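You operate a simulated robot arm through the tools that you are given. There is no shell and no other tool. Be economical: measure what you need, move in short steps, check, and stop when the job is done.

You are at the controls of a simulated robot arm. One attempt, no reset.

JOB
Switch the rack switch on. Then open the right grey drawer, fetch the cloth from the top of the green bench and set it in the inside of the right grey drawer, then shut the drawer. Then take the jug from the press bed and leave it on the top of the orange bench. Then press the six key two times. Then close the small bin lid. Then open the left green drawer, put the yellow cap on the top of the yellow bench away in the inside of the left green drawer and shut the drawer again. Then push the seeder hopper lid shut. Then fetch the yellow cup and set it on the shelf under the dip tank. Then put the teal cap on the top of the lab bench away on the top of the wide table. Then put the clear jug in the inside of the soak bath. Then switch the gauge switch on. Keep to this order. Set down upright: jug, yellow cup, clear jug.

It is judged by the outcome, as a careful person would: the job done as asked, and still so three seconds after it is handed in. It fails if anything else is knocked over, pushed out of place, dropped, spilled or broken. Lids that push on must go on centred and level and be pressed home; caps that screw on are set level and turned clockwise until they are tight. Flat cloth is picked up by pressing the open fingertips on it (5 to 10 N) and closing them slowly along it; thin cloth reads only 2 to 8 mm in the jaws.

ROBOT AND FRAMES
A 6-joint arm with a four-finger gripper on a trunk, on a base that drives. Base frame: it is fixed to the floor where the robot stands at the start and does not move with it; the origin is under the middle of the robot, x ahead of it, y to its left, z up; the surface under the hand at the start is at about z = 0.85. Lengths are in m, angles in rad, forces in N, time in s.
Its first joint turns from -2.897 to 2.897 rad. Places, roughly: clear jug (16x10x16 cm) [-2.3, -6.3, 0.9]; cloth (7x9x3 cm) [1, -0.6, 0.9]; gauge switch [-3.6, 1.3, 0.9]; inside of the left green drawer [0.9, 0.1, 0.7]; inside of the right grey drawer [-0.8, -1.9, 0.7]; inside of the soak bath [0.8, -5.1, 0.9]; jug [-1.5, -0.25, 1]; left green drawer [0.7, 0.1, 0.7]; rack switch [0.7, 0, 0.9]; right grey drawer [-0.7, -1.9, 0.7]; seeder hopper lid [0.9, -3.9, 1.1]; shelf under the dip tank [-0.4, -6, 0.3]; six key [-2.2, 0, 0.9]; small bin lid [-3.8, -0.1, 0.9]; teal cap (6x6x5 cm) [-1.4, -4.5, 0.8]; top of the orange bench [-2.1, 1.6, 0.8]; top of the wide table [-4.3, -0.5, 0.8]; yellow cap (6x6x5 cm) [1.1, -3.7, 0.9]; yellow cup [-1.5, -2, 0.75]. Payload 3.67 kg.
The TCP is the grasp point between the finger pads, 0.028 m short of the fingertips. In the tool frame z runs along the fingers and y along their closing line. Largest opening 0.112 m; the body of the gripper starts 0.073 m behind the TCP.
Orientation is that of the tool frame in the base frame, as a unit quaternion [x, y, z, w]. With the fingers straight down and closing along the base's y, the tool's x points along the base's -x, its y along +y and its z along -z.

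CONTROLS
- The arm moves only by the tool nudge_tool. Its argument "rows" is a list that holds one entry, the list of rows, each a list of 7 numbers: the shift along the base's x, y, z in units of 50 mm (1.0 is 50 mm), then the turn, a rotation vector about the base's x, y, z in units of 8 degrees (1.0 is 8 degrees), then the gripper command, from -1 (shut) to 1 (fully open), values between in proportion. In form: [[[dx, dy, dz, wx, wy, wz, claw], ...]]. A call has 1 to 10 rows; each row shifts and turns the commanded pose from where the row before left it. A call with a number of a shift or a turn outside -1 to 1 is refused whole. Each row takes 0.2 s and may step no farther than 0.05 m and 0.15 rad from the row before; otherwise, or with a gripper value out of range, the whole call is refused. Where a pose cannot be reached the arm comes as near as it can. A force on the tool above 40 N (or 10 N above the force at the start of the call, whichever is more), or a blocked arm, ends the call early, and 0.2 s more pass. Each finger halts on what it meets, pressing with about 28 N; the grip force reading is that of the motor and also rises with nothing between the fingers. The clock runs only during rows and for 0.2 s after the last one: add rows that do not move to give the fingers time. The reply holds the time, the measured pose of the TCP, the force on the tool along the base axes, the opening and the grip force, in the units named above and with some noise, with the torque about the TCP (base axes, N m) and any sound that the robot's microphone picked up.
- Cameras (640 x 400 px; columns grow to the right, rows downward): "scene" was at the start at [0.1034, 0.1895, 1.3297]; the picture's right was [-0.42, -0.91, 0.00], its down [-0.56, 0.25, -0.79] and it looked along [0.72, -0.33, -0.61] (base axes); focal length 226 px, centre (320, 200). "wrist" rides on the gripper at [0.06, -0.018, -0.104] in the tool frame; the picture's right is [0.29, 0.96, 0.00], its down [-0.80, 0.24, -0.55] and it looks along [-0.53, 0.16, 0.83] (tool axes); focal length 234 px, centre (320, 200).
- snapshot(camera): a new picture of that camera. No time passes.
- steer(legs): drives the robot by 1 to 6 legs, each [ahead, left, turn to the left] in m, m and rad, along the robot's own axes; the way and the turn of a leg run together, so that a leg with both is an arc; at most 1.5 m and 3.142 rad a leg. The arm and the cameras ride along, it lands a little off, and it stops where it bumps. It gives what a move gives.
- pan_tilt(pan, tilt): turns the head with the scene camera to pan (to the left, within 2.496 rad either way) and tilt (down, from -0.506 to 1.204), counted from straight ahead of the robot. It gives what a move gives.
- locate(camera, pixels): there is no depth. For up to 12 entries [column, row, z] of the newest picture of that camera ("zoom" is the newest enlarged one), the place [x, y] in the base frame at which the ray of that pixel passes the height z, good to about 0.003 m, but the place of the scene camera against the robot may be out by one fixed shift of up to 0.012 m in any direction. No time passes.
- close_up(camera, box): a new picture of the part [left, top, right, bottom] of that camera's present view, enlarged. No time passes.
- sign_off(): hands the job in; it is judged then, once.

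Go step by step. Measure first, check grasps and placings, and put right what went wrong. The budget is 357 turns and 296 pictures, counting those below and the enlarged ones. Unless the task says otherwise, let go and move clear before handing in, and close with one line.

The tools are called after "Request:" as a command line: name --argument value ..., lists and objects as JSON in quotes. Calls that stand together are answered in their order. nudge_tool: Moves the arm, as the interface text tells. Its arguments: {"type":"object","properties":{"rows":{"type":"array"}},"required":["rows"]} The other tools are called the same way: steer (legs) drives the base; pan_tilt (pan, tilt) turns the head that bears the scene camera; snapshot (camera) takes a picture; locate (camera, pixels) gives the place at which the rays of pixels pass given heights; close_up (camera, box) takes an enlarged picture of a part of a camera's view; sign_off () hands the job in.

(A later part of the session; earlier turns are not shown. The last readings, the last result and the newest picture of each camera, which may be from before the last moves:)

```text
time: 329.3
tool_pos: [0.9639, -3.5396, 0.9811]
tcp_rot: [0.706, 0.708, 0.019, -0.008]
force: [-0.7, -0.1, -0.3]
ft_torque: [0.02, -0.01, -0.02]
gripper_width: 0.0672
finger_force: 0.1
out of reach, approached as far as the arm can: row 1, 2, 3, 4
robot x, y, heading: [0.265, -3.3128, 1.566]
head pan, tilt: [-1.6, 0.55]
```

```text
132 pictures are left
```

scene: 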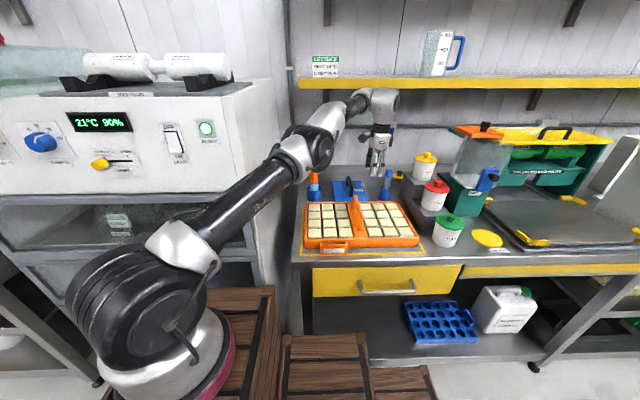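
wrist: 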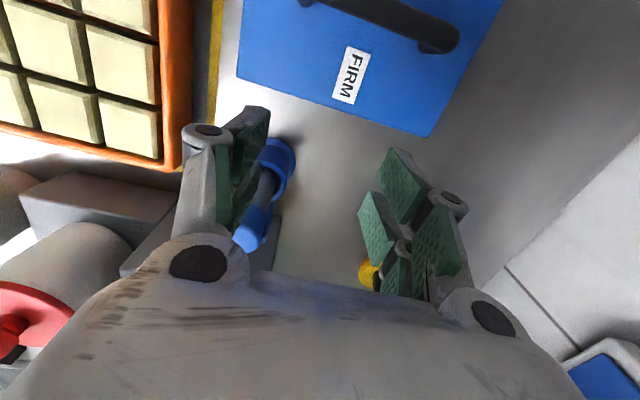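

The arm's real axis sits ahead of the base centre, so sideways I fall short here. I retract, turn to face the bench (heading 0) and approach straight on.

Request:
nudge_tool --rows '[[[-0.2, 0.4, 0.8, 0, 0, 0, -0.5], [-0.2, 0.4, 0.8, 0, 0, 0, -1], [-0.3, 0.3, 0.8, 0, 0, 0, -1], [-0.8, 0.3, 0.4, 0, 0, 0, -1], [-0.8, 0.2, 0.3, 0, 0, 0, -1], [-0.8, 0, 0.1, 0, 0, 0, -1], [-0.8, 0, 0, 0, 0, 0, -1]]]'

Request:
snapshot --camera "scene"

```text
time: 330.9
tool_pos: [0.7695, -3.4577, 1.1411]
tcp_rot: [0.706, 0.708, 0.018, -0.008]
force: [0.4, 0.3, -0.2]
ft_torque: [0.05, 0.08, -0.01]
gripper_width: 0.0
finger_force: 27.7
robot x, y, heading: [0.2625, -3.3187, 1.572]
head pan, tilt: [-1.6, 0.55]
```

```text
131 pictures are left
```

scene: 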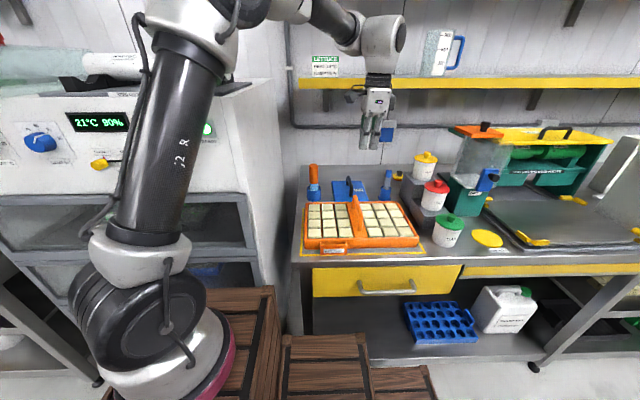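

Request:
steer --legs '[[0, 0.27, 0], [0, 0, -1.57]]'

Request:
pan_tilt --pan -0.3 --tilt 0.55

Request:
snapshot --camera "scene"

```text
time: 336.5
tool_pos: [-0.1333, -3.8284, 1.1421]
tcp_rot: [1.0, 0.014, 0.018, 0.008]
force: [-0.3, 0.5, -0.3]
ft_torque: [-0.01, 0.01, 0.04]
gripper_width: 0.0
finger_force: 28.4
robot x, y, heading: [-0.0045, -3.3203, 0.025]
head pan, tilt: [-1.6, 0.55]
```

```text
time: 338.0
tool_pos: [-0.132, -3.8289, 1.1415]
tcp_rot: [1.0, 0.014, 0.019, 0.007]
force: [-0.2, 0.6, 0.4]
ft_torque: [0.02, 0.01, -0.01]
gripper_width: 0.0001
finger_force: 28.1
robot x, y, heading: [-0.0038, -3.3179, 0.019]
head pan, tilt: [-0.3, 0.55]
```

```text
130 pictures are left
```

scene: 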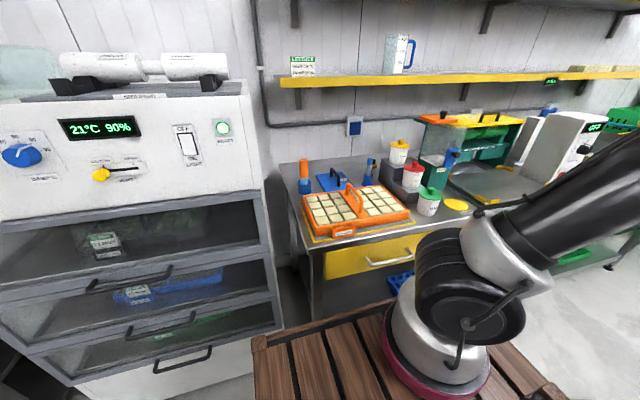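

Request:
nudge_tool --rows '[[[0.9, -0.3, 0, 0, 0, 1, -1], [0.9, -0.3, 0, 0, 0, 1, -1], [0.9, -0.3, 0, 0, 0, 1, -1], [0.9, -0.3, 0, 0, 0, 1, -1], [0.95, -0.2, 0, 0, 0, 1, -1], [0.95, -0.2, 0, 0, 0, 1, -1], [0.95, 0, 0, 0, 0, 1, -1], [0.95, 0, 0, 0, 0, 1, -1], [0.95, 0, 0, 0, 0, 1, -1], [0.95, 0, 0, 0, 0, 1, -1]]]'

Request:
nudge_tool --rows '[[[0.8, 0.5, 0, 0, 0, 1, -1], [0.7, 0.6, 0, 0, 0, 0.2, -1], [0.6, 0.7, 0, 0, 0, 0, -1], [0.5, 0.8, 0, 0, 0, 0, -1], [0.4, 0.8, 0, 0, 0, 0, -1], [0.2, 0.8, 0, 0, 0, 0, -1], [0.2, 0.8, 0, 0, 0, 0, -1]]]'

Request:
steer --legs '[[0.15, -0.01, -0.02]]'

Request:
snapshot --camera "scene"

Request:
snapshot --camera "wrist"

```text
time: 340.2
tool_pos: [0.3337, -3.9106, 1.1436]
tcp_rot: [0.757, 0.653, 0.018, -0.006]
force: [-0.9, 0.1, 0.2]
ft_torque: [-0.01, -0.04, 0.02]
gripper_width: 0.0
finger_force: 28.2
robot x, y, heading: [-0.0045, -3.3187, 0.026]
head pan, tilt: [-0.3, 0.55]
```

```text
time: 341.8
tool_pos: [0.5028, -3.658, 1.1418]
tcp_rot: [0.701, 0.713, 0.019, -0.009]
force: [0.5, -1.1, -0.7]
ft_torque: [0.0, 0.04, 0.0]
gripper_width: 0.0001
finger_force: 28.5
robot x, y, heading: [-0.0031, -3.3221, 0.022]
head pan, tilt: [-0.3, 0.55]
```

```text
time: 343.2
tool_pos: [0.6448, -3.6789, 1.1427]
tcp_rot: [0.708, 0.706, 0.019, -0.008]
force: [0.4, -0.6, -0.3]
ft_torque: [0.0, -0.01, 0.0]
gripper_width: 0.0
finger_force: 27.6
robot x, y, heading: [0.1441, -3.3274, -0.002]
head pan, tilt: [-0.3, 0.55]
```

```text
129 pictures are left
```

scene: 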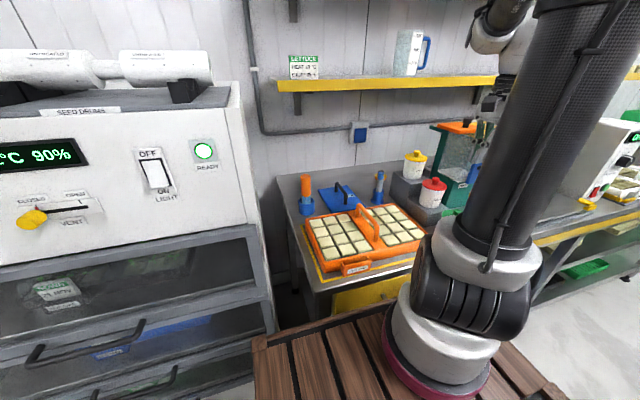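

```text
128 pictures are left
```

wrist: 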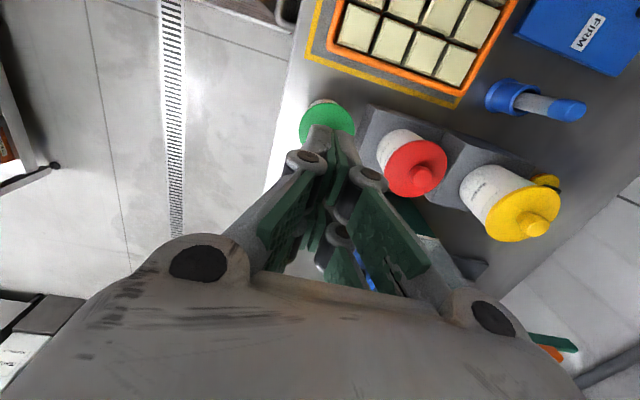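

Now I have reach and a good view; the cap peeks out at (548,181). I go north over the tray, then out behind the roller.

Request:
nudge_tool --rows '[[[0.2, 0.9, 0.1, 0, 0, 0, -1], [0.3, 0.9, 0.1, 0, 0, 0, -1], [0.5, 0.8, 0, 0, 0, 0, -1], [0.7, 0.7, 0, 0, 0, 0, -1], [0.9, 0.3, 0, 0, 0, 0, -1], [0.95, 0, 0, 0, 0, 0, -1], [0.95, 0, -0.2, 0, 0, 0, -1], [0.95, -0.1, -0.2, 0, 0, 0, -1]]]'

Request:
snapshot --camera "wrist"

```text
time: 345.0
tool_pos: [0.917, -3.5055, 1.1335]
tcp_rot: [0.707, 0.706, 0.019, -0.009]
force: [-1.5, -0.1, 0.7]
ft_torque: [-0.01, -0.08, 0.0]
gripper_width: 0.0002
finger_force: 27.5
robot x, y, heading: [0.1453, -3.3271, -0.0]
head pan, tilt: [-0.3, 0.55]
```

```text
127 pictures are left
```

wrist: 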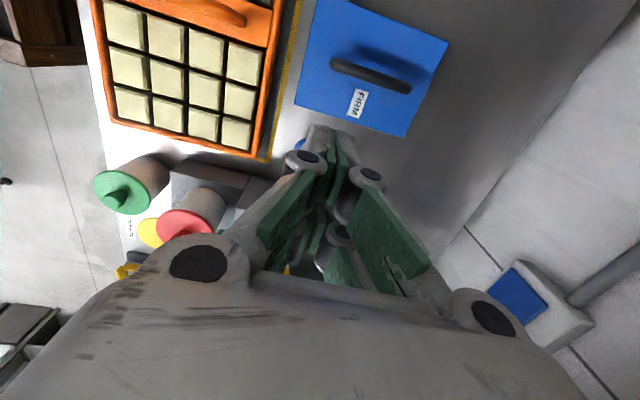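

Request:
nudge_tool --rows '[[[0.8, 0, -0.1, 0, 0, 0, -1], [0.8, 0, -0.2, 0, 0, 0, -1], [0.8, 0, -0.3, 0, 0, 0, -1], [0.3, -0.3, -0.8, 0, 0, 0, -0.5], [0, -0.4, -0.8, 0, 0, 0, 0.2], [0, -0.3, -0.7, 0, 0, 0, 0.4]]]'

Request:
snapshot --camera "wrist"

Request:
snapshot --camera "scene"

```text
time: 346.6
tool_pos: [1.0717, -3.5239, 1.0641]
tcp_rot: [0.701, 0.709, 0.063, 0.046]
force: [-0.6, -0.1, 0.3]
ft_torque: [-0.02, 0.0, 0.02]
gripper_width: 0.0783
finger_force: 0.1
robot x, y, heading: [0.1391, -3.3105, 0.017]
head pan, tilt: [-0.3, 0.55]
stopped in row 6: the arm was blocked; the commanded pose is now the measured one
```

```text
126 pictures are left
```

wrist: 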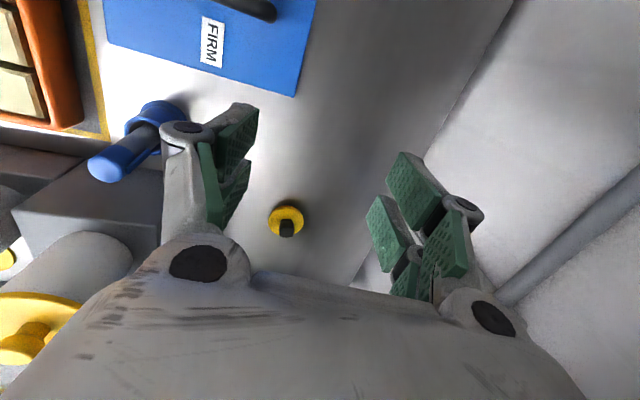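

```text
125 pictures are left
```

scene: 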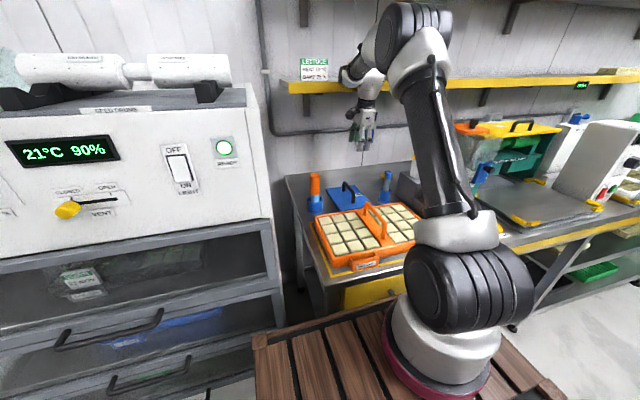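

The wrist met the shelf edge at this height. I back off -x, then descend lower in front of the shelf before going on.

Request:
nudge_tool --rows '[[[-0.5, 0, 0, 0, 0, 0, 0.2], [-0.3, 0.2, 0, -0.3, 0.55, 0, 0.2], [0, 0, 0, 0, 0, 0, 0.2]]]'

Request:
snapshot --camera "scene"

```text
time: 347.4
tool_pos: [1.0442, -3.5167, 1.0496]
tcp_rot: [0.7, 0.713, 0.013, 0.031]
force: [-0.3, -0.8, 0.8]
ft_torque: [0.02, -0.01, 0.0]
gripper_width: 0.0672
finger_force: 0.0
robot x, y, heading: [0.1449, -3.3103, 0.021]
head pan, tilt: [-0.3, 0.55]
```

```text
124 pictures are left
```

scene: 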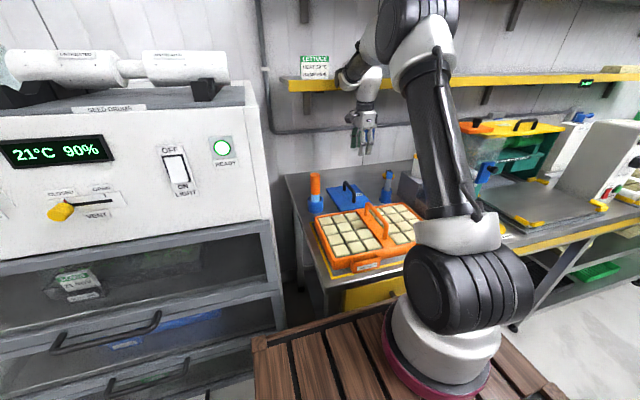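

Request:
nudge_tool --rows '[[[-0.2, -0.2, -0.5, 0, 0, 0, 0.4], [0, -0.2, -0.6, 0, 0, 0, 0.4], [0, -0.2, -0.6, 0, 0, 0, 0.4], [0, -0.2, -0.6, 0, 0, 0, 0.4]]]'

Request:
snapshot --camera "wrist"

Request:
snapshot --camera "scene"

```text
time: 348.4
tool_pos: [1.0324, -3.5545, 0.9349]
tcp_rot: [0.7, 0.714, 0.016, 0.03]
force: [-0.8, -0.2, 0.3]
ft_torque: [-0.01, -0.01, -0.01]
gripper_width: 0.0783
finger_force: 0.0
robot x, y, heading: [0.1419, -3.3102, 0.021]
head pan, tilt: [-0.3, 0.55]
```

```text
123 pictures are left
```

wrist: 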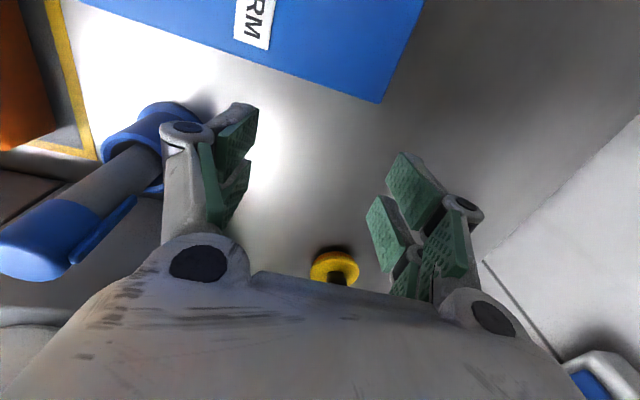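

```text
122 pictures are left
```

scene: 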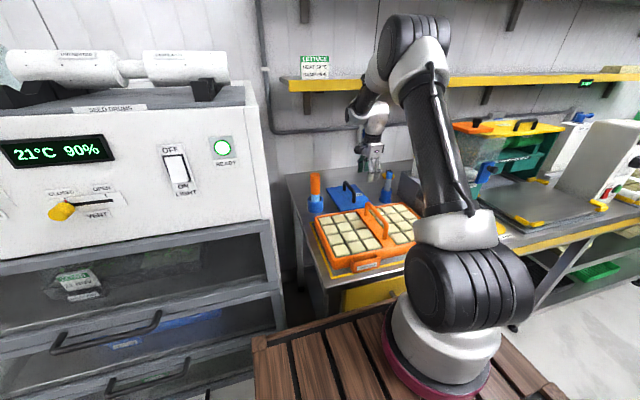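

Request:
locate --camera "wrist" --pixels '[[334, 268, 0.87], [334, 268, 0.86], [312, 268, 0.865], [357, 265, 0.865]]'

```text
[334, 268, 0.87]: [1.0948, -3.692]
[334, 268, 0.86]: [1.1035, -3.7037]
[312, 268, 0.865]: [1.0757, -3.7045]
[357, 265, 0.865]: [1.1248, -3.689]
```

Cap centre ≈(1.10,-3.70). I move over it low and check.

Request:
nudge_tool --rows '[[[0.45, -0.7, 0, 0, 0, 0, 0.5], [0.45, -0.7, 0, 0, 0, 0, 0.5], [0.45, -0.7, 0, 0, 0, 0, 0.5], [0, -0.4, 0, 0, 0, 0, 0.5]]]'

Request:
snapshot --camera "wrist"

Request:
snapshot --camera "scene"

```text
time: 349.4
tool_pos: [1.1001, -3.6808, 0.9365]
tcp_rot: [0.7, 0.714, 0.014, 0.032]
force: [0.2, 0.6, 0.1]
ft_torque: [-0.02, 0.03, 0.0]
gripper_width: 0.0838
finger_force: 0.1
robot x, y, heading: [0.1446, -3.3091, 0.023]
head pan, tilt: [-0.3, 0.55]
```

```text
121 pictures are left
```

wrist: 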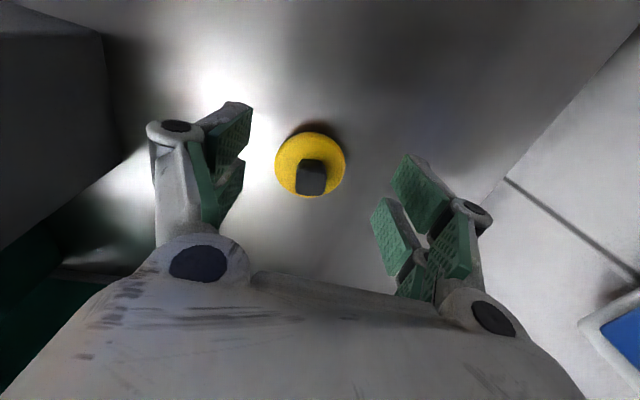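

```text
120 pictures are left
```

scene: 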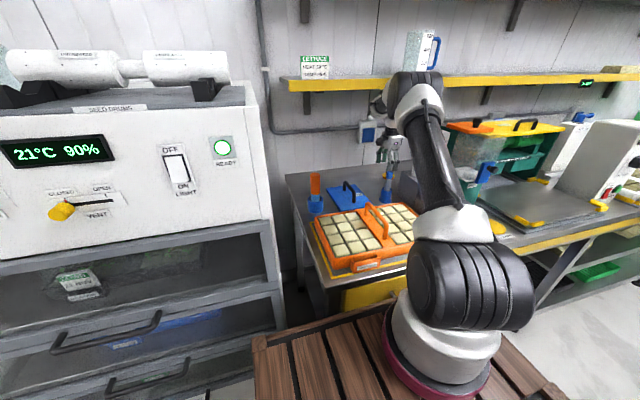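

Request:
locate --camera "wrist" --pixels '[[310, 163, 0.87], [276, 165, 0.865], [345, 163, 0.865], [310, 132, 0.865], [308, 197, 0.865], [311, 177, 0.89]]'

```text
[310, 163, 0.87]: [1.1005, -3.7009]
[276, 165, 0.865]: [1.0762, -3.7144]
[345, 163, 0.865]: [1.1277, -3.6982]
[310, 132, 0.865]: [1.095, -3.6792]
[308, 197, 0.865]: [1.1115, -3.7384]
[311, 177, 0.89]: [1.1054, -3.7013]
```

Request:
nudge_tool --rows '[[[0, -0.44, 0, 0, 0, 0, 0.5], [0, 0, -0.5, 0, 0, 0, 0.5], [0, 0, -0.3, 0, 0, 0, 0.5], [0, 0, -0.15, 0, 0, 0, 0.5], [0, 0, -0.08, 0, 0, 0, 0.5], [0, 0, 0, 0, 0, 0, 0.5]]]'

Request:
snapshot --camera "wrist"

```text
time: 350.8
tool_pos: [1.1002, -3.7027, 0.8821]
tcp_rot: [0.7, 0.713, 0.016, 0.031]
force: [-0.4, 0.5, -0.8]
ft_torque: [0.03, 0.02, -0.03]
gripper_width: 0.0839
finger_force: 0.2
robot x, y, heading: [0.1426, -3.3087, 0.02]
head pan, tilt: [-0.3, 0.55]
```

```text
119 pictures are left
```

wrist: 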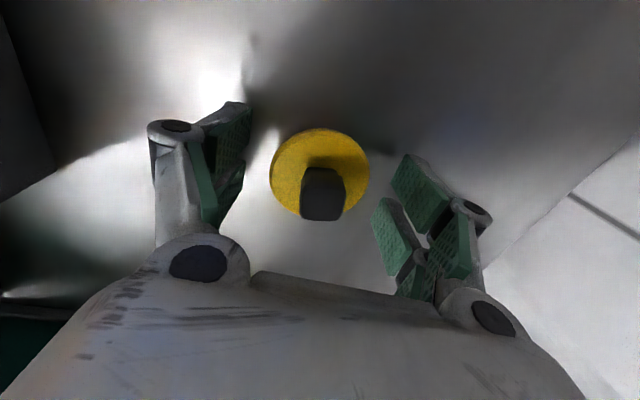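

Cap is centred between the fingers. I close and lift slightly.

Request:
nudge_tool --rows '[[[0, 0, 0, 0, 0, 0, 0.2], [0, 0, 0, 0, 0, 0, -0.2], [0, 0, 0, 0, 0, 0, -1], [0, 0, 0, 0, 0, 0, -1], [0, 0, 0.3, 0, 0, 0, -1], [0, 0, 0.4, 0, 0, 0, -1]]]'

Request:
snapshot --camera "wrist"

```text
time: 352.2
tool_pos: [1.1012, -3.7023, 0.915]
tcp_rot: [0.701, 0.713, 0.015, 0.032]
force: [0.7, 1.0, -0.7]
ft_torque: [0.01, 0.0, 0.0]
gripper_width: 0.0537
finger_force: 27.8
robot x, y, heading: [0.1415, -3.3101, 0.018]
head pan, tilt: [-0.3, 0.55]
```

```text
118 pictures are left
```

wrist: 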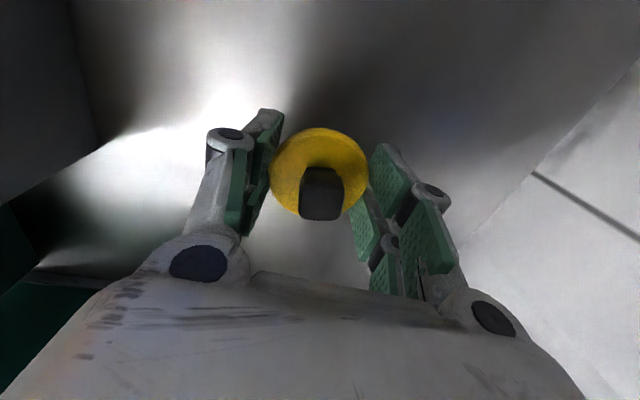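

Cap held (54 mm). I retrace the way out.

Request:
nudge_tool --rows '[[[-0.1, 0.6, 0.3, 0, 0, 0, -1], [-0.4, 0.8, 0.1, 0, 0, 0, -1], [-0.4, 0.8, 0, 0, 0, 0, -1], [-0.4, 0.7, 0, 0, 0, 0, -1], [0, 0.2, 0.8, 0, 0, 0, -1], [0, 0.2, 0.8, 0, 0, 0, -1], [-0.3, 0.2, 0.8, 0, 0, 0, -1], [-0.5, 0.1, 0.6, 0, 0, 0, -1], [-0.8, 0, 0.4, 0, 0, 0, -1], [-0.9, 0, 0.2, 0, 0, 0, -1]]]'

Request:
nudge_tool --rows '[[[-0.9, 0, 0.1, 0, 0, 0, -1], [-0.9, 0, 0, 0, 0, 0, -1], [-0.9, -0.2, 0, 0, 0, 0, -1], [-0.9, -0.3, 0, 0, 0, 0, -1], [-0.8, -0.5, 0, 0, 0, 0, -1]]]'

Request:
snapshot --camera "scene"

```text
time: 354.4
tool_pos: [0.9081, -3.5208, 1.1153]
tcp_rot: [0.7, 0.713, 0.016, 0.03]
force: [0.5, 0.0, -1.0]
ft_torque: [-0.03, 0.05, 0.02]
gripper_width: 0.0536
finger_force: 27.6
robot x, y, heading: [0.1423, -3.31, 0.019]
head pan, tilt: [-0.3, 0.55]
```

```text
time: 355.6
tool_pos: [0.6911, -3.5738, 1.1225]
tcp_rot: [0.701, 0.713, 0.015, 0.032]
force: [0.2, 0.0, -0.1]
ft_torque: [0.01, 0.03, -0.02]
gripper_width: 0.0533
finger_force: 27.9
robot x, y, heading: [0.143, -3.3099, 0.023]
head pan, tilt: [-0.3, 0.55]
```

```text
117 pictures are left
```

scene: 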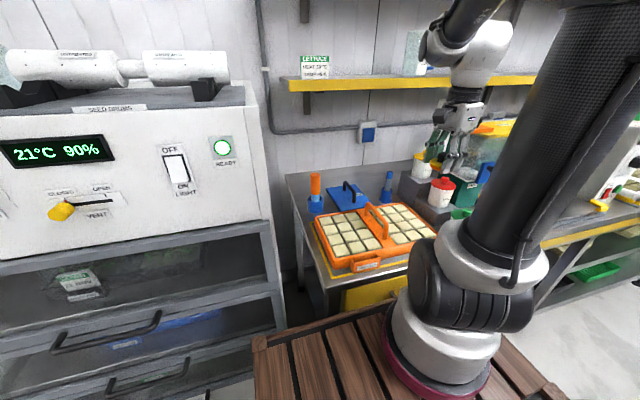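

All is in place. I tuck the arm nearer, back off, turn left to face +y and drive north to the open drawer.

Request:
nudge_tool --rows '[[[-0.8, -0.2, 0.3, 0, 0, 0, -1], [-0.8, -0.2, 0.3, 0, 0, 0, -1], [-0.6, -0.2, 0.2, 0, 0, 0, -1]]]'

Request:
steer --legs '[[-0.16, 0, 0], [0, 0, 1.55]]'

```text
time: 356.4
tool_pos: [0.581, -3.6017, 1.1625]
tcp_rot: [0.7, 0.714, 0.015, 0.031]
force: [-0.3, 1.3, -0.4]
ft_torque: [0.04, 0.01, -0.04]
gripper_width: 0.0533
finger_force: 28.4
robot x, y, heading: [0.1442, -3.3081, 0.018]
head pan, tilt: [-0.3, 0.55]
```

```text
time: 361.6
tool_pos: [0.2817, -2.8772, 1.1618]
tcp_rot: [-0.003, 0.999, 0.033, 0.011]
force: [0.3, 0.1, -0.4]
ft_torque: [-0.02, 0.01, -0.03]
gripper_width: 0.0541
finger_force: 27.5
robot x, y, heading: [-0.0144, -3.3138, 1.582]
head pan, tilt: [-0.3, 0.55]
```

Request:
steer --legs '[[1.35, -0.02, -0.01], [1.3, -0.06, 0]]'

Request:
pan_tilt --pan -0.3 --tilt 0.6

Request:
snapshot --camera "scene"

Request:
snapshot --camera "wrist"

```text
time: 374.4
tool_pos: [0.3442, -0.2332, 1.1614]
tcp_rot: [-0.009, 0.999, 0.034, 0.011]
force: [-0.6, -0.4, -0.5]
ft_torque: [0.0, 0.02, 0.02]
gripper_width: 0.054
finger_force: 28.3
robot x, y, heading: [0.0507, -0.6714, 1.598]
head pan, tilt: [-0.3, 0.55]
```

```text
time: 375.1
tool_pos: [0.3436, -0.234, 1.163]
tcp_rot: [-0.009, 0.999, 0.034, 0.011]
force: [0.9, 0.1, 0.2]
ft_torque: [-0.01, -0.01, -0.03]
gripper_width: 0.0539
finger_force: 28.0
robot x, y, heading: [0.0526, -0.6717, 1.589]
head pan, tilt: [-0.3, 0.6]
```

```text
116 pictures are left
```

scene: 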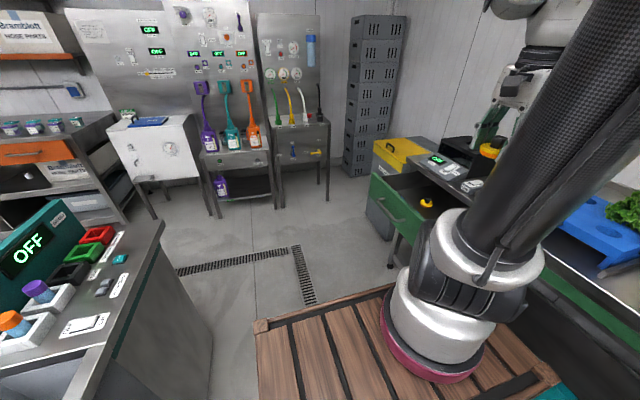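

```text
115 pictures are left
```

wrist: 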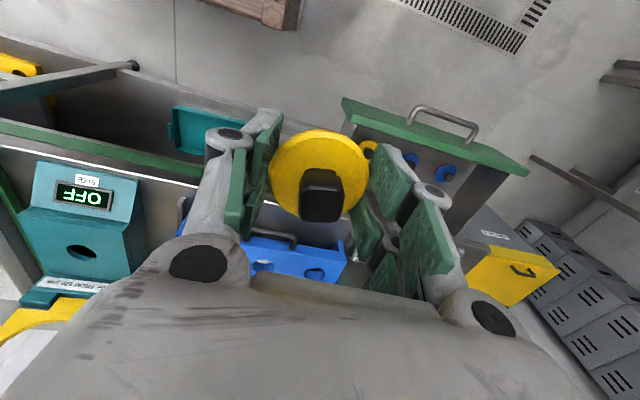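

Request:
close_up --camera "wrist" --box '[320, 80, 540, 220]'

Request:
close_up --camera "scene" --box '[350, 120, 510, 260]'

Request:
locate --camera "wrist" --pixels '[[345, 102, 0.82], [525, 172, 0.82], [350, 130, 0.82], [447, 172, 0.7], [410, 158, 0.7], [372, 148, 0.7], [395, 180, 0.69]]'

```text
2.86 times, centred on (430, 150) of wrist
```

zoom: 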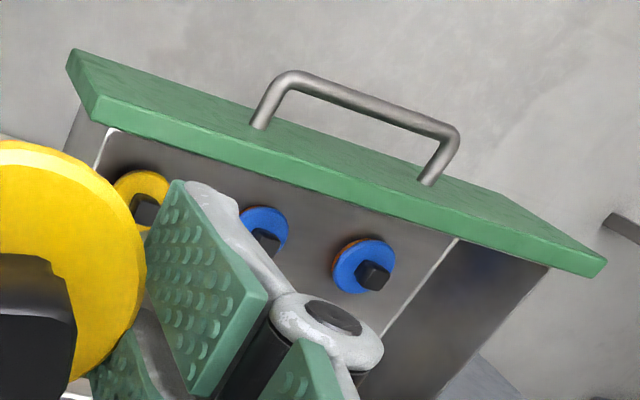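

```text
2.86 times, centred on (430, 190) of scene
```

zoom: 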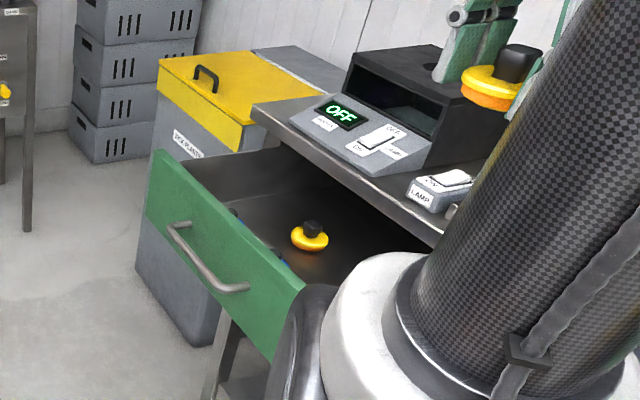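

```text
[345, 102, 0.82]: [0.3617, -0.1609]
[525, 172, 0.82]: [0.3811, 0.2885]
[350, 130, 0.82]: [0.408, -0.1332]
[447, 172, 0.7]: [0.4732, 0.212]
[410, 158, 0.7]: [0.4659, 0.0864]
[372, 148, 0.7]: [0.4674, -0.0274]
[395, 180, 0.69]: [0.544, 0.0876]
```

The drawer holds several caps along its front. I move the hand over the bench so the wrist camera sees the whole drawer.

Request:
nudge_tool --rows '[[[0.6, 0.7, 0, 0, 0, 0, -1], [0.6, 0.7, 0, 0, 0, 0, -1], [0.6, 0.7, 0, 0, 0, 0, -1], [0.6, 0.7, 0, 0, 0, 0, -1], [0.6, 0.7, 0, 0, 0, 0, -1], [0.6, 0.7, 0, 0, 0, 0, -1], [0.6, 0.7, 0, 0, 0, 0, -1], [0.6, 0.7, 0, 0, 0, 0, -1]]]'

Request:
snapshot --camera "wrist"

```text
time: 376.9
tool_pos: [0.5826, 0.0463, 1.1623]
tcp_rot: [-0.009, 0.999, 0.035, 0.012]
force: [-0.4, -0.5, 0.7]
ft_torque: [0.07, -0.03, -0.02]
gripper_width: 0.0542
finger_force: 27.8
robot x, y, heading: [0.047, -0.6743, 1.594]
head pan, tilt: [-0.3, 0.6]
```

```text
112 pictures are left
```

wrist: 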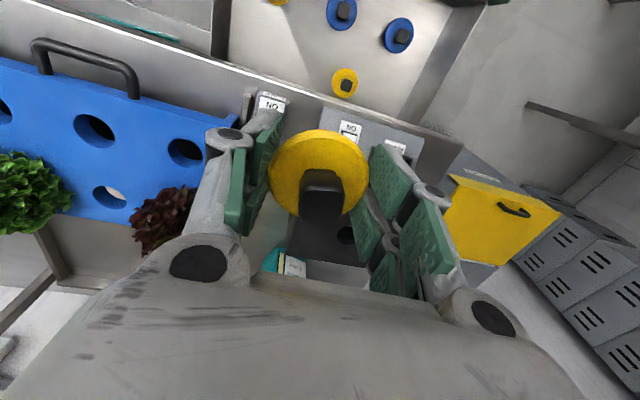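

Request:
locate --camera "wrist" --pixels '[[341, 12, 0.7], [398, 36, 0.7], [344, 82, 0.7], [278, 2, 0.7], [228, 60, 0.69], [440, 20, 0.69], [420, 120, 0.69], [283, 70, 0.69], [400, 100, 0.69]]'

Request:
close_up --camera "wrist" --box '[210, 0, 490, 150]'

```text
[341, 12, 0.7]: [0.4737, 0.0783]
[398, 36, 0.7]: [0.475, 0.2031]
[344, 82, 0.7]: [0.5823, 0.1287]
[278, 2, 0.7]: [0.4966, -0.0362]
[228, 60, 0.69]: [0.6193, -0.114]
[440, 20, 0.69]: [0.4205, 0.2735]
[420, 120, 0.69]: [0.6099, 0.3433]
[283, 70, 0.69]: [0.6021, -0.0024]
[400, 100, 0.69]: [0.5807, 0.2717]
```

```text
2.29 times, centred on (350, 75) of wrist
```

zoom: 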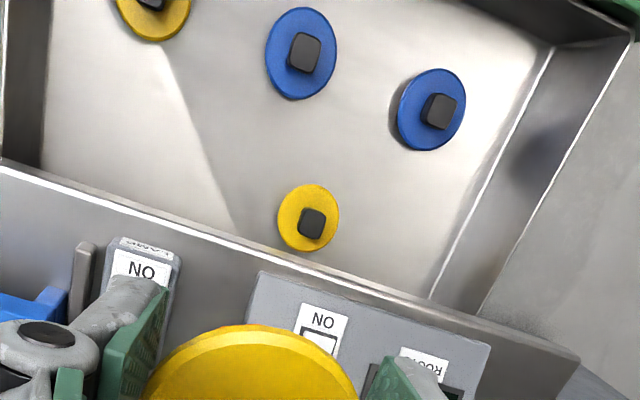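

Free spot: (0.545,0.02), clear of the yellow (0.48,-0.035), blue (0.474,0.078) and yellow (0.582,0.129) caps. I lower the cap there.

Request:
nudge_tool --rows '[[[-0.38, -0.26, -0.6, 0, 0, 0, -1], [-0.38, -0.26, -0.8, 0, 0, 0, -1], [0, 0, -0.9, 0, 0, 0, -1], [0, 0, -0.9, 0, 0, 0, -1], [0, 0, -0.9, 0, 0, 0, -1], [0, 0, -0.9, 0, 0, 0, -1], [0, 0, -0.9, 0, 0, 0, -1]]]'

Request:
snapshot --camera "wrist"

```text
time: 378.5
tool_pos: [0.5477, 0.0188, 0.8679]
tcp_rot: [-0.009, 0.999, 0.033, 0.012]
force: [-0.4, -0.3, -0.9]
ft_torque: [0.04, -0.04, -0.02]
gripper_width: 0.0541
finger_force: 27.8
robot x, y, heading: [0.0553, -0.6727, 1.598]
head pan, tilt: [-0.3, 0.6]
```

```text
110 pictures are left
```

wrist: 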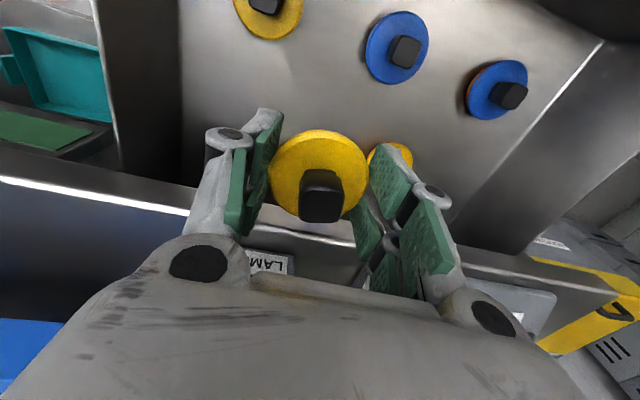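

Request:
locate --camera "wrist" --pixels '[[270, 8, 0.7], [397, 48, 0.7], [392, 155, 0.7], [500, 90, 0.7]]'

Request:
nudge_tool --rows '[[[0, 0, -0.6, 0, 0, 0, -1], [0, 0, -0.8, 0, 0, 0, -1], [0, 0, -0.8, 0, 0, 0, -1], [0, 0, -0.4, 0, 0, 0, -1]]]'

Request:
snapshot --camera "wrist"

```text
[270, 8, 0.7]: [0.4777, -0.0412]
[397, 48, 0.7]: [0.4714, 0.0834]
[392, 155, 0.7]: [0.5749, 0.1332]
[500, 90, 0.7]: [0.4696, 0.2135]
```

```text
time: 379.5
tool_pos: [0.5455, 0.0188, 0.738]
tcp_rot: [-0.009, 0.999, 0.033, 0.011]
force: [-0.3, 0.6, 0.3]
ft_torque: [0.0, 0.01, -0.01]
gripper_width: 0.0543
finger_force: 28.6
robot x, y, heading: [0.0514, -0.6759, 1.591]
head pan, tilt: [-0.3, 0.6]
```

```text
109 pictures are left
```

wrist: 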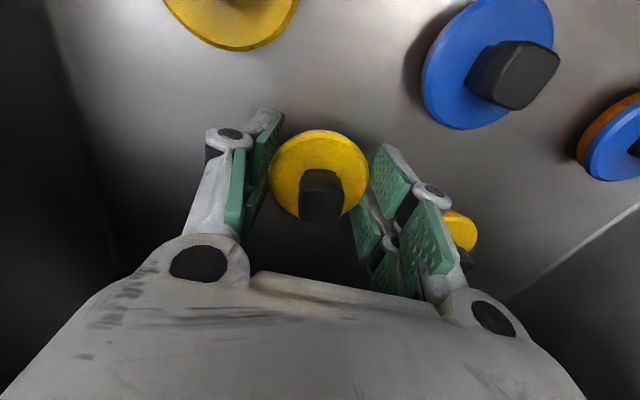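

Request:
nudge_tool --rows '[[[0, 0, -0.2, 0, 0, 0, -1], [0, 0, -0.1, 0, 0, 0, -1], [0, 0, -0.06, 0, 0, 0, -1], [0, 0, -0.06, 0, 0, 0, -1]]]'

```text
time: 380.1
tool_pos: [0.5467, 0.0194, 0.7277]
tcp_rot: [-0.01, 0.999, 0.034, 0.013]
force: [0.1, -6.1, 14.6]
ft_torque: [-0.59, 0.19, 0.13]
gripper_width: 0.0541
finger_force: 28.0
robot x, y, heading: [0.0508, -0.6751, 1.595]
head pan, tilt: [-0.3, 0.6]
stopped in row 2: the force on the tool passed its limit at 43 N (the readings are from after the stop); the commanded pose is now the measured one
```

Contact with the drawer floor. I open modestly and rise.

Request:
nudge_tool --rows '[[[0, 0, 0, 0, 0, 0, 0.1], [0, 0, 0, 0, 0, 0, 0.35], [0, 0, 0, 0, 0, 0, 0.35], [0, 0, 0.4, 0, 0, 0, 0.35], [0, 0, 0.8, 0, 0, 0, 0.35], [0, 0, 0.9, 0, 0, 0, 0.35], [0, 0, 0.9, 0, 0, 0, 0.35], [0, 0, 0.9, 0, 0, 0, 0.35]]]'

Request:
snapshot --camera "wrist"

```text
time: 381.9
tool_pos: [0.5462, 0.019, 0.9201]
tcp_rot: [-0.01, 0.999, 0.034, 0.011]
force: [0.1, 0.1, -1.2]
ft_torque: [-0.03, 0.02, 0.01]
gripper_width: 0.0757
finger_force: 0.1
robot x, y, heading: [0.0525, -0.674, 1.591]
head pan, tilt: [-0.3, 0.6]
```

```text
108 pictures are left
```

wrist: 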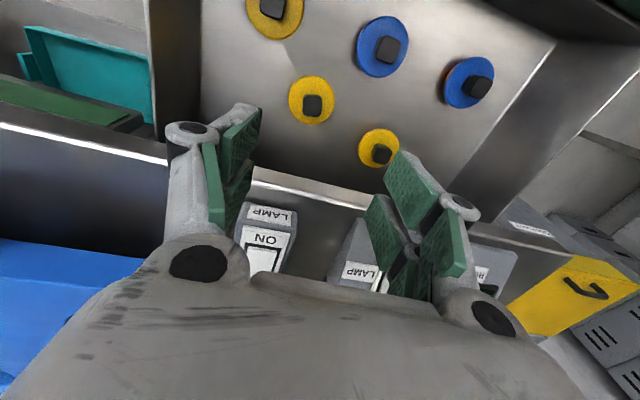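

Cap sits upright in the drawer. Now I go in front of the handle with the gripper shut and push the drawer home.

Request:
nudge_tool --rows '[[[0, 0, 0.9, 0, 0, 0, 0.35], [-0.7, 0.2, 0.6, 0, 0, 0, -1], [-0.95, 0.2, 0, 0, 0, 0, -1], [-0.95, 0.2, 0, 0, 0, 0, -1], [-0.95, 0.2, 0, 0, 0, 0, -1], [-0.95, 0.2, 0, 0, 0, 0, -1], [-0.95, 0.2, 0, 0, 0, 0, -1], [-0.7, 0, 0, 0, 0, 0, -1]]]'

Request:
snapshot --camera "wrist"

```text
time: 383.6
tool_pos: [0.2391, 0.0797, 0.9968]
tcp_rot: [-0.01, 0.999, 0.034, 0.013]
force: [-0.2, 0.5, -1.1]
ft_torque: [0.02, 0.05, 0.0]
gripper_width: 0.0
finger_force: 27.8
robot x, y, heading: [0.0539, -0.674, 1.596]
head pan, tilt: [-0.3, 0.6]
```

```text
107 pictures are left
```

wrist: 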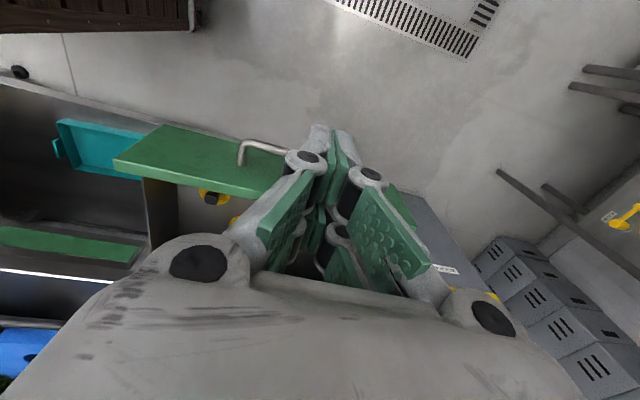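

Request:
locate --camera "wrist" --pixels '[[245, 143, 0.765], [275, 148, 0.765], [116, 162, 0.82]]'

Request:
nudge_tool --rows '[[[0, 0, -0.9, 0, 0, 0, -1], [0, 0, -0.9, 0, 0, 0, -1], [0, 0, -0.9, 0, 0, 0, -1], [0, 0, -0.9, 0, 0, 0, -1], [0, 0, -0.9, 0, 0, 0, -1]]]'

```text
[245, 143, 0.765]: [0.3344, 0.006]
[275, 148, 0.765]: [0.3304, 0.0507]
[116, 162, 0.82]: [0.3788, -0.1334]
```

```text
time: 384.9
tool_pos: [0.241, 0.0798, 0.7694]
tcp_rot: [-0.01, 0.999, 0.034, 0.014]
force: [0.3, 0.0, 0.6]
ft_torque: [0.01, -0.03, -0.01]
gripper_width: 0.0003
finger_force: 27.8
robot x, y, heading: [0.0553, -0.6733, 1.59]
head pan, tilt: [-0.3, 0.6]
```

Request:
nudge_tool --rows '[[[0.6, 0, 0, 0, 0, 0, -1], [0.6, 0, 0, 0, 0, 0, -1], [0.6, 0, 0, 0, 0, 0, -1], [0.6, 0, 0, 0, 0, 0, -1], [0.6, 0, 0, 0, 0, 0, -1], [0.6, 0, 0, 0, 0, 0, -1], [0.5, 0, 0, 0, 0, 0, -1], [0.4, 0, 0, 0, 0, 0, -1], [0.3, 0, 0, 0, 0, 0, -1]]]'

Request:
snapshot --camera "wrist"

```text
time: 386.9
tool_pos: [0.4803, 0.0806, 0.7713]
tcp_rot: [-0.01, 0.999, 0.034, 0.013]
force: [0.5, 0.3, 0.4]
ft_torque: [0.0, -0.02, -0.01]
gripper_width: 0.0
finger_force: 35.8
robot x, y, heading: [0.0523, -0.6732, 1.59]
head pan, tilt: [-0.3, 0.6]
```

```text
106 pictures are left
```

wrist: 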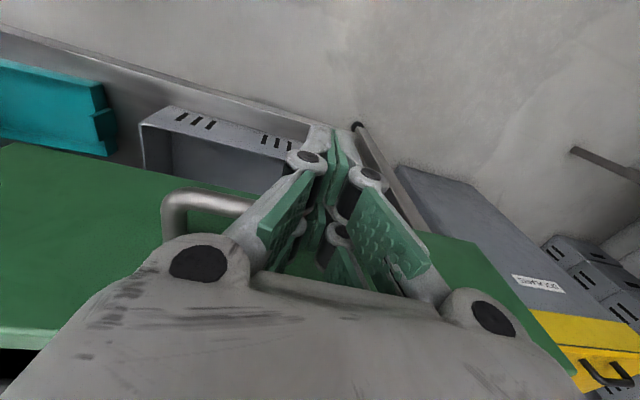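

Request:
nudge_tool --rows '[[[0.25, 0, 0, 0, 0, 0, -1], [0.2, 0, 0, 0, 0, 0, -1], [0.2, 0, 0, 0, 0, 0, -1], [0.15, 0, 0, 0, 0, 0, -1], [0.15, 0, 0, 0, 0, 0, -1], [0.15, 0, 0, 0, 0, 0, -1]]]'

Request:
snapshot --camera "wrist"

```text
time: 388.3
tool_pos: [0.5271, 0.081, 0.7692]
tcp_rot: [-0.01, 0.999, 0.031, 0.009]
force: [-6.2, 2.2, -0.2]
ft_torque: [-0.05, 0.07, 0.03]
gripper_width: 0.0061
finger_force: 35.3
robot x, y, heading: [0.0534, -0.6716, 1.597]
head pan, tilt: [-0.3, 0.6]
stopped in row 6: the force on the tool passed its limit at 47 N (the readings are from after the stop); the commanded pose is now the measured one
```

```text
105 pictures are left
```

wrist: 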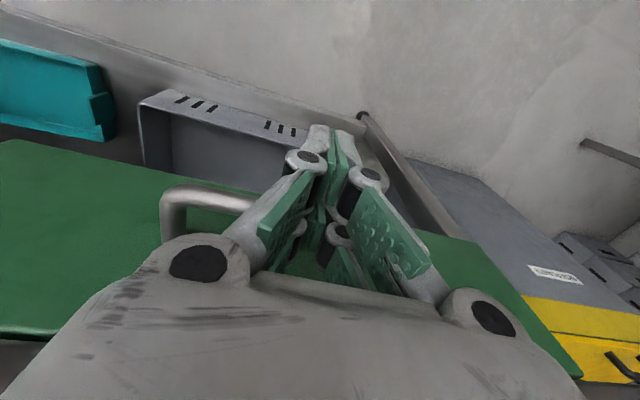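

Hard stop at bar ≈0.558, its shut position. I back away, raise, and check.

Request:
nudge_tool --rows '[[[-0.6, 0, 0, 0, 0, 0, -1], [-0.8, 0, 0.3, 0, 0, 0, -1], [-0.5, -0.2, 0.8, 0, 0, 0, -1], [0, -0.3, 0.9, 0, 0, 0, -1], [0, -0.3, 0.9, 0, 0, 0, -1], [0, -0.3, 0.9, 0, 0, 0, -1], [-0.3, -0.3, 0.9, 0, 0, 0, -1], [-0.5, -0.3, 0.8, 0, 0, 0, -1], [-0.5, -0.3, 0.5, 0, 0, 0, -1]]]'

Request:
pan_tilt --pan -0.4 --tilt 0.65

Request:
snapshot --camera "scene"

```text
time: 390.3
tool_pos: [0.3697, -0.0188, 1.0673]
tcp_rot: [-0.011, 0.999, 0.032, 0.009]
force: [0.3, 1.5, -0.7]
ft_torque: [-0.03, 0.04, -0.01]
gripper_width: 0.0003
finger_force: 35.0
robot x, y, heading: [0.053, -0.6687, 1.591]
head pan, tilt: [-0.3, 0.6]
```

```text
time: 390.9
tool_pos: [0.3701, -0.0199, 1.0677]
tcp_rot: [-0.011, 0.999, 0.032, 0.009]
force: [-0.3, 0.9, -0.7]
ft_torque: [0.01, -0.05, 0.01]
gripper_width: 0.0
finger_force: 35.4
robot x, y, heading: [0.0511, -0.6751, 1.598]
head pan, tilt: [-0.4, 0.649]
```

```text
104 pictures are left
```

scene: 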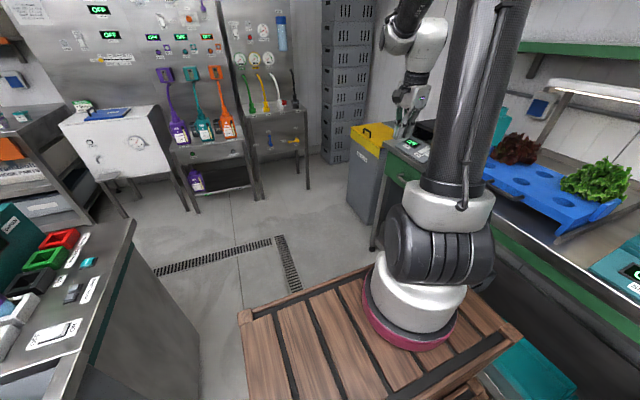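

The drawer is shut flush. Next the seeder hopper: I tuck the arm, back down the aisle and turn to face the yellow bench.

Request:
nudge_tool --rows '[[[-0.77, -0.29, 0.31, 0, 0, 0, -1], [-0.77, -0.29, 0.31, 0, 0, 0, -1], [-0.77, -0.29, 0.31, 0, 0, 0, -1], [-0.77, -0.29, 0.31, 0, 0, 0, -1], [-0.77, -0.29, 0.31, 0, 0, 0, -1], [-0.77, -0.29, 0.31, 0, 0, 0, -1], [-0.5, -0.29, 0.3, 0, 0, 0, -1]]]'

Request:
steer --legs '[[-1.5, 0.06, -0.02], [-1.5, 0.02, 0]]'

```text
time: 392.5
tool_pos: [0.1136, -0.1212, 1.1787]
tcp_rot: [-0.01, 0.999, 0.031, 0.009]
force: [-0.1, -0.5, -1.5]
ft_torque: [-0.04, 0.0, 0.02]
gripper_width: 0.0002
finger_force: 35.7
robot x, y, heading: [0.0546, -0.6685, 1.594]
head pan, tilt: [-0.4, 0.649]
```

```text
refused: leg 1 is longer than a leg can be; nothing moved
```

Request:
steer --legs '[[-1.45, 0.06, -0.02], [-1.45, 0.02, 0]]'

```text
time: 406.8
tool_pos: [0.0758, -3.0693, 1.1789]
tcp_rot: [-0.015, 0.999, 0.032, 0.01]
force: [0.0, -0.3, -0.3]
ft_torque: [-0.03, 0.0, -0.01]
gripper_width: 0.0002
finger_force: 36.0
robot x, y, heading: [0.0245, -3.6283, 1.604]
head pan, tilt: [-0.4, 0.649]
```

Request:
steer --legs '[[-0.1, 0.05, 0], [0, 0, -1.6]]'

Request:
pan_tilt --pan -0.35 --tilt 0.45

Request:
snapshot --camera "scene"

```text
time: 411.9
tool_pos: [0.5217, -3.8046, 1.1799]
tcp_rot: [0.711, 0.702, 0.015, 0.029]
force: [-0.4, -0.2, -0.8]
ft_torque: [0.01, 0.03, -0.01]
gripper_width: 0.0
finger_force: 35.3
robot x, y, heading: [-0.0315, -3.7266, -0.014]
head pan, tilt: [-0.4, 0.649]
```

```text
time: 412.6
tool_pos: [0.5221, -3.8043, 1.179]
tcp_rot: [0.711, 0.703, 0.015, 0.029]
force: [0.4, 0.8, 0.4]
ft_torque: [0.03, 0.01, 0.0]
gripper_width: 0.0
finger_force: 35.2
robot x, y, heading: [-0.025, -3.7269, -0.011]
head pan, tilt: [-0.351, 0.45]
```

```text
103 pictures are left
```

scene: 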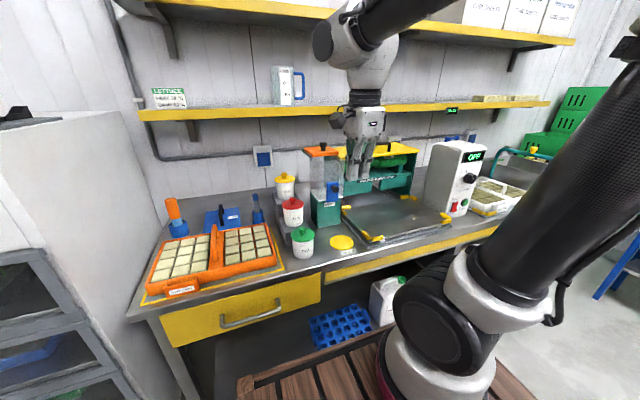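

Request:
close_up --camera "scene" --box '[280, 125, 380, 235]'

Request:
snapshot --camera "wrist"

```text
3.64 times, centred on (330, 180) of scene
```

zoom: 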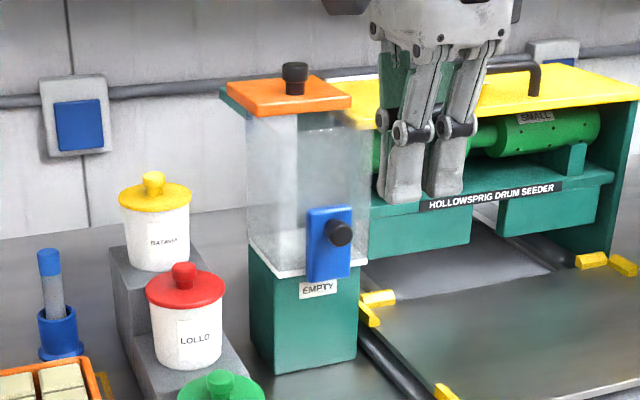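

```text
101 pictures are left
```

wrist: 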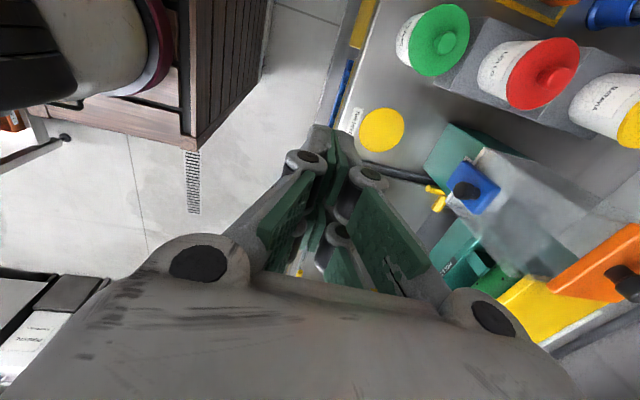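

The orange hopper lid seems slid back (+x). I drive closer and look from above with the wrist camera.

Request:
steer --legs '[[0.14, 0.0, 0.012]]'

Request:
nudge_tool --rows '[[[0, 0.8, 0.4, 0, 0, 0, -1], [0.2, 0.8, 0.5, 0, 0, 0, -1], [0.5, 0.6, 0.4, 0, 0, 0, -1], [0.6, 0.2, 0.2, 0, 0, 0, -1]]]'

Request:
snapshot --camera "wrist"

Request:
close_up --camera "scene" --box '[280, 105, 400, 235]'

```text
time: 413.9
tool_pos: [0.6631, -3.8007, 1.1783]
tcp_rot: [0.708, 0.706, 0.016, 0.029]
force: [-0.2, 0.7, 0.2]
ft_torque: [-0.01, 0.03, 0.02]
gripper_width: 0.0001
finger_force: 35.7
robot x, y, heading: [0.1091, -3.727, -0.005]
head pan, tilt: [-0.351, 0.45]
```

```text
time: 414.9
tool_pos: [0.7288, -3.681, 1.2536]
tcp_rot: [0.708, 0.705, 0.016, 0.03]
force: [-0.4, 0.5, -0.1]
ft_torque: [0.04, -0.06, -0.01]
gripper_width: 0.0
finger_force: 35.5
robot x, y, heading: [0.118, -3.7302, -0.004]
head pan, tilt: [-0.351, 0.45]
```

```text
100 pictures are left
```

wrist: 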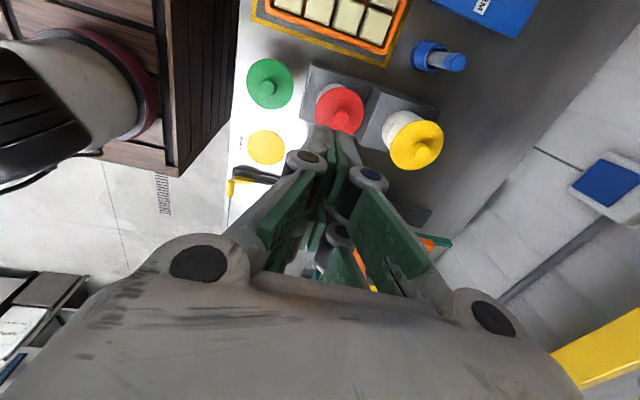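

```text
3.08 times, centred on (340, 170) of scene
```

zoom: 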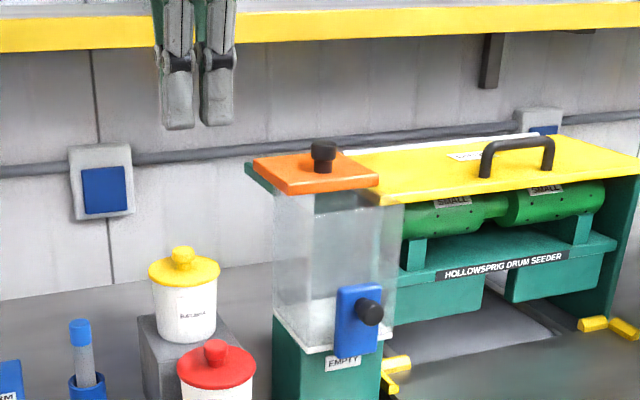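

Request:
nudge_tool --rows '[[[-0.2, -0.8, 0.3, 0, 0, 0, -1], [-0.2, -0.8, 0.3, 0, 0, 0, -1], [-0.1, -0.8, 0.3, 0, 0, 0, -1], [0, -0.8, 0, 0, 0, 0, -1]]]'

Request:
snapshot --camera "wrist"

```text
time: 415.9
tool_pos: [0.7042, -3.8373, 1.2987]
tcp_rot: [0.707, 0.706, 0.016, 0.03]
force: [0.2, 0.6, 0.4]
ft_torque: [-0.04, -0.01, 0.03]
gripper_width: 0.0001
finger_force: 35.6
robot x, y, heading: [0.1078, -3.7265, 0.001]
head pan, tilt: [-0.351, 0.45]
```

```text
98 pictures are left
```

wrist: 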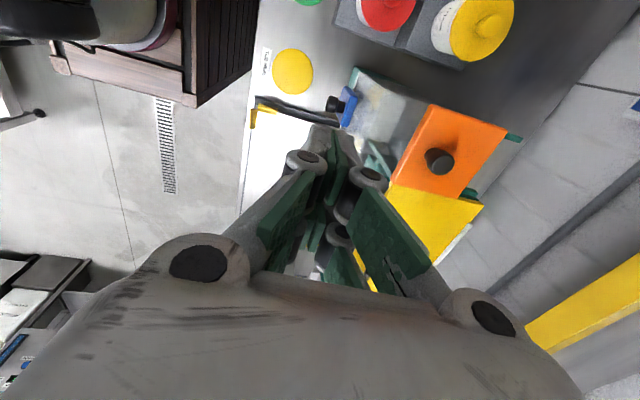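

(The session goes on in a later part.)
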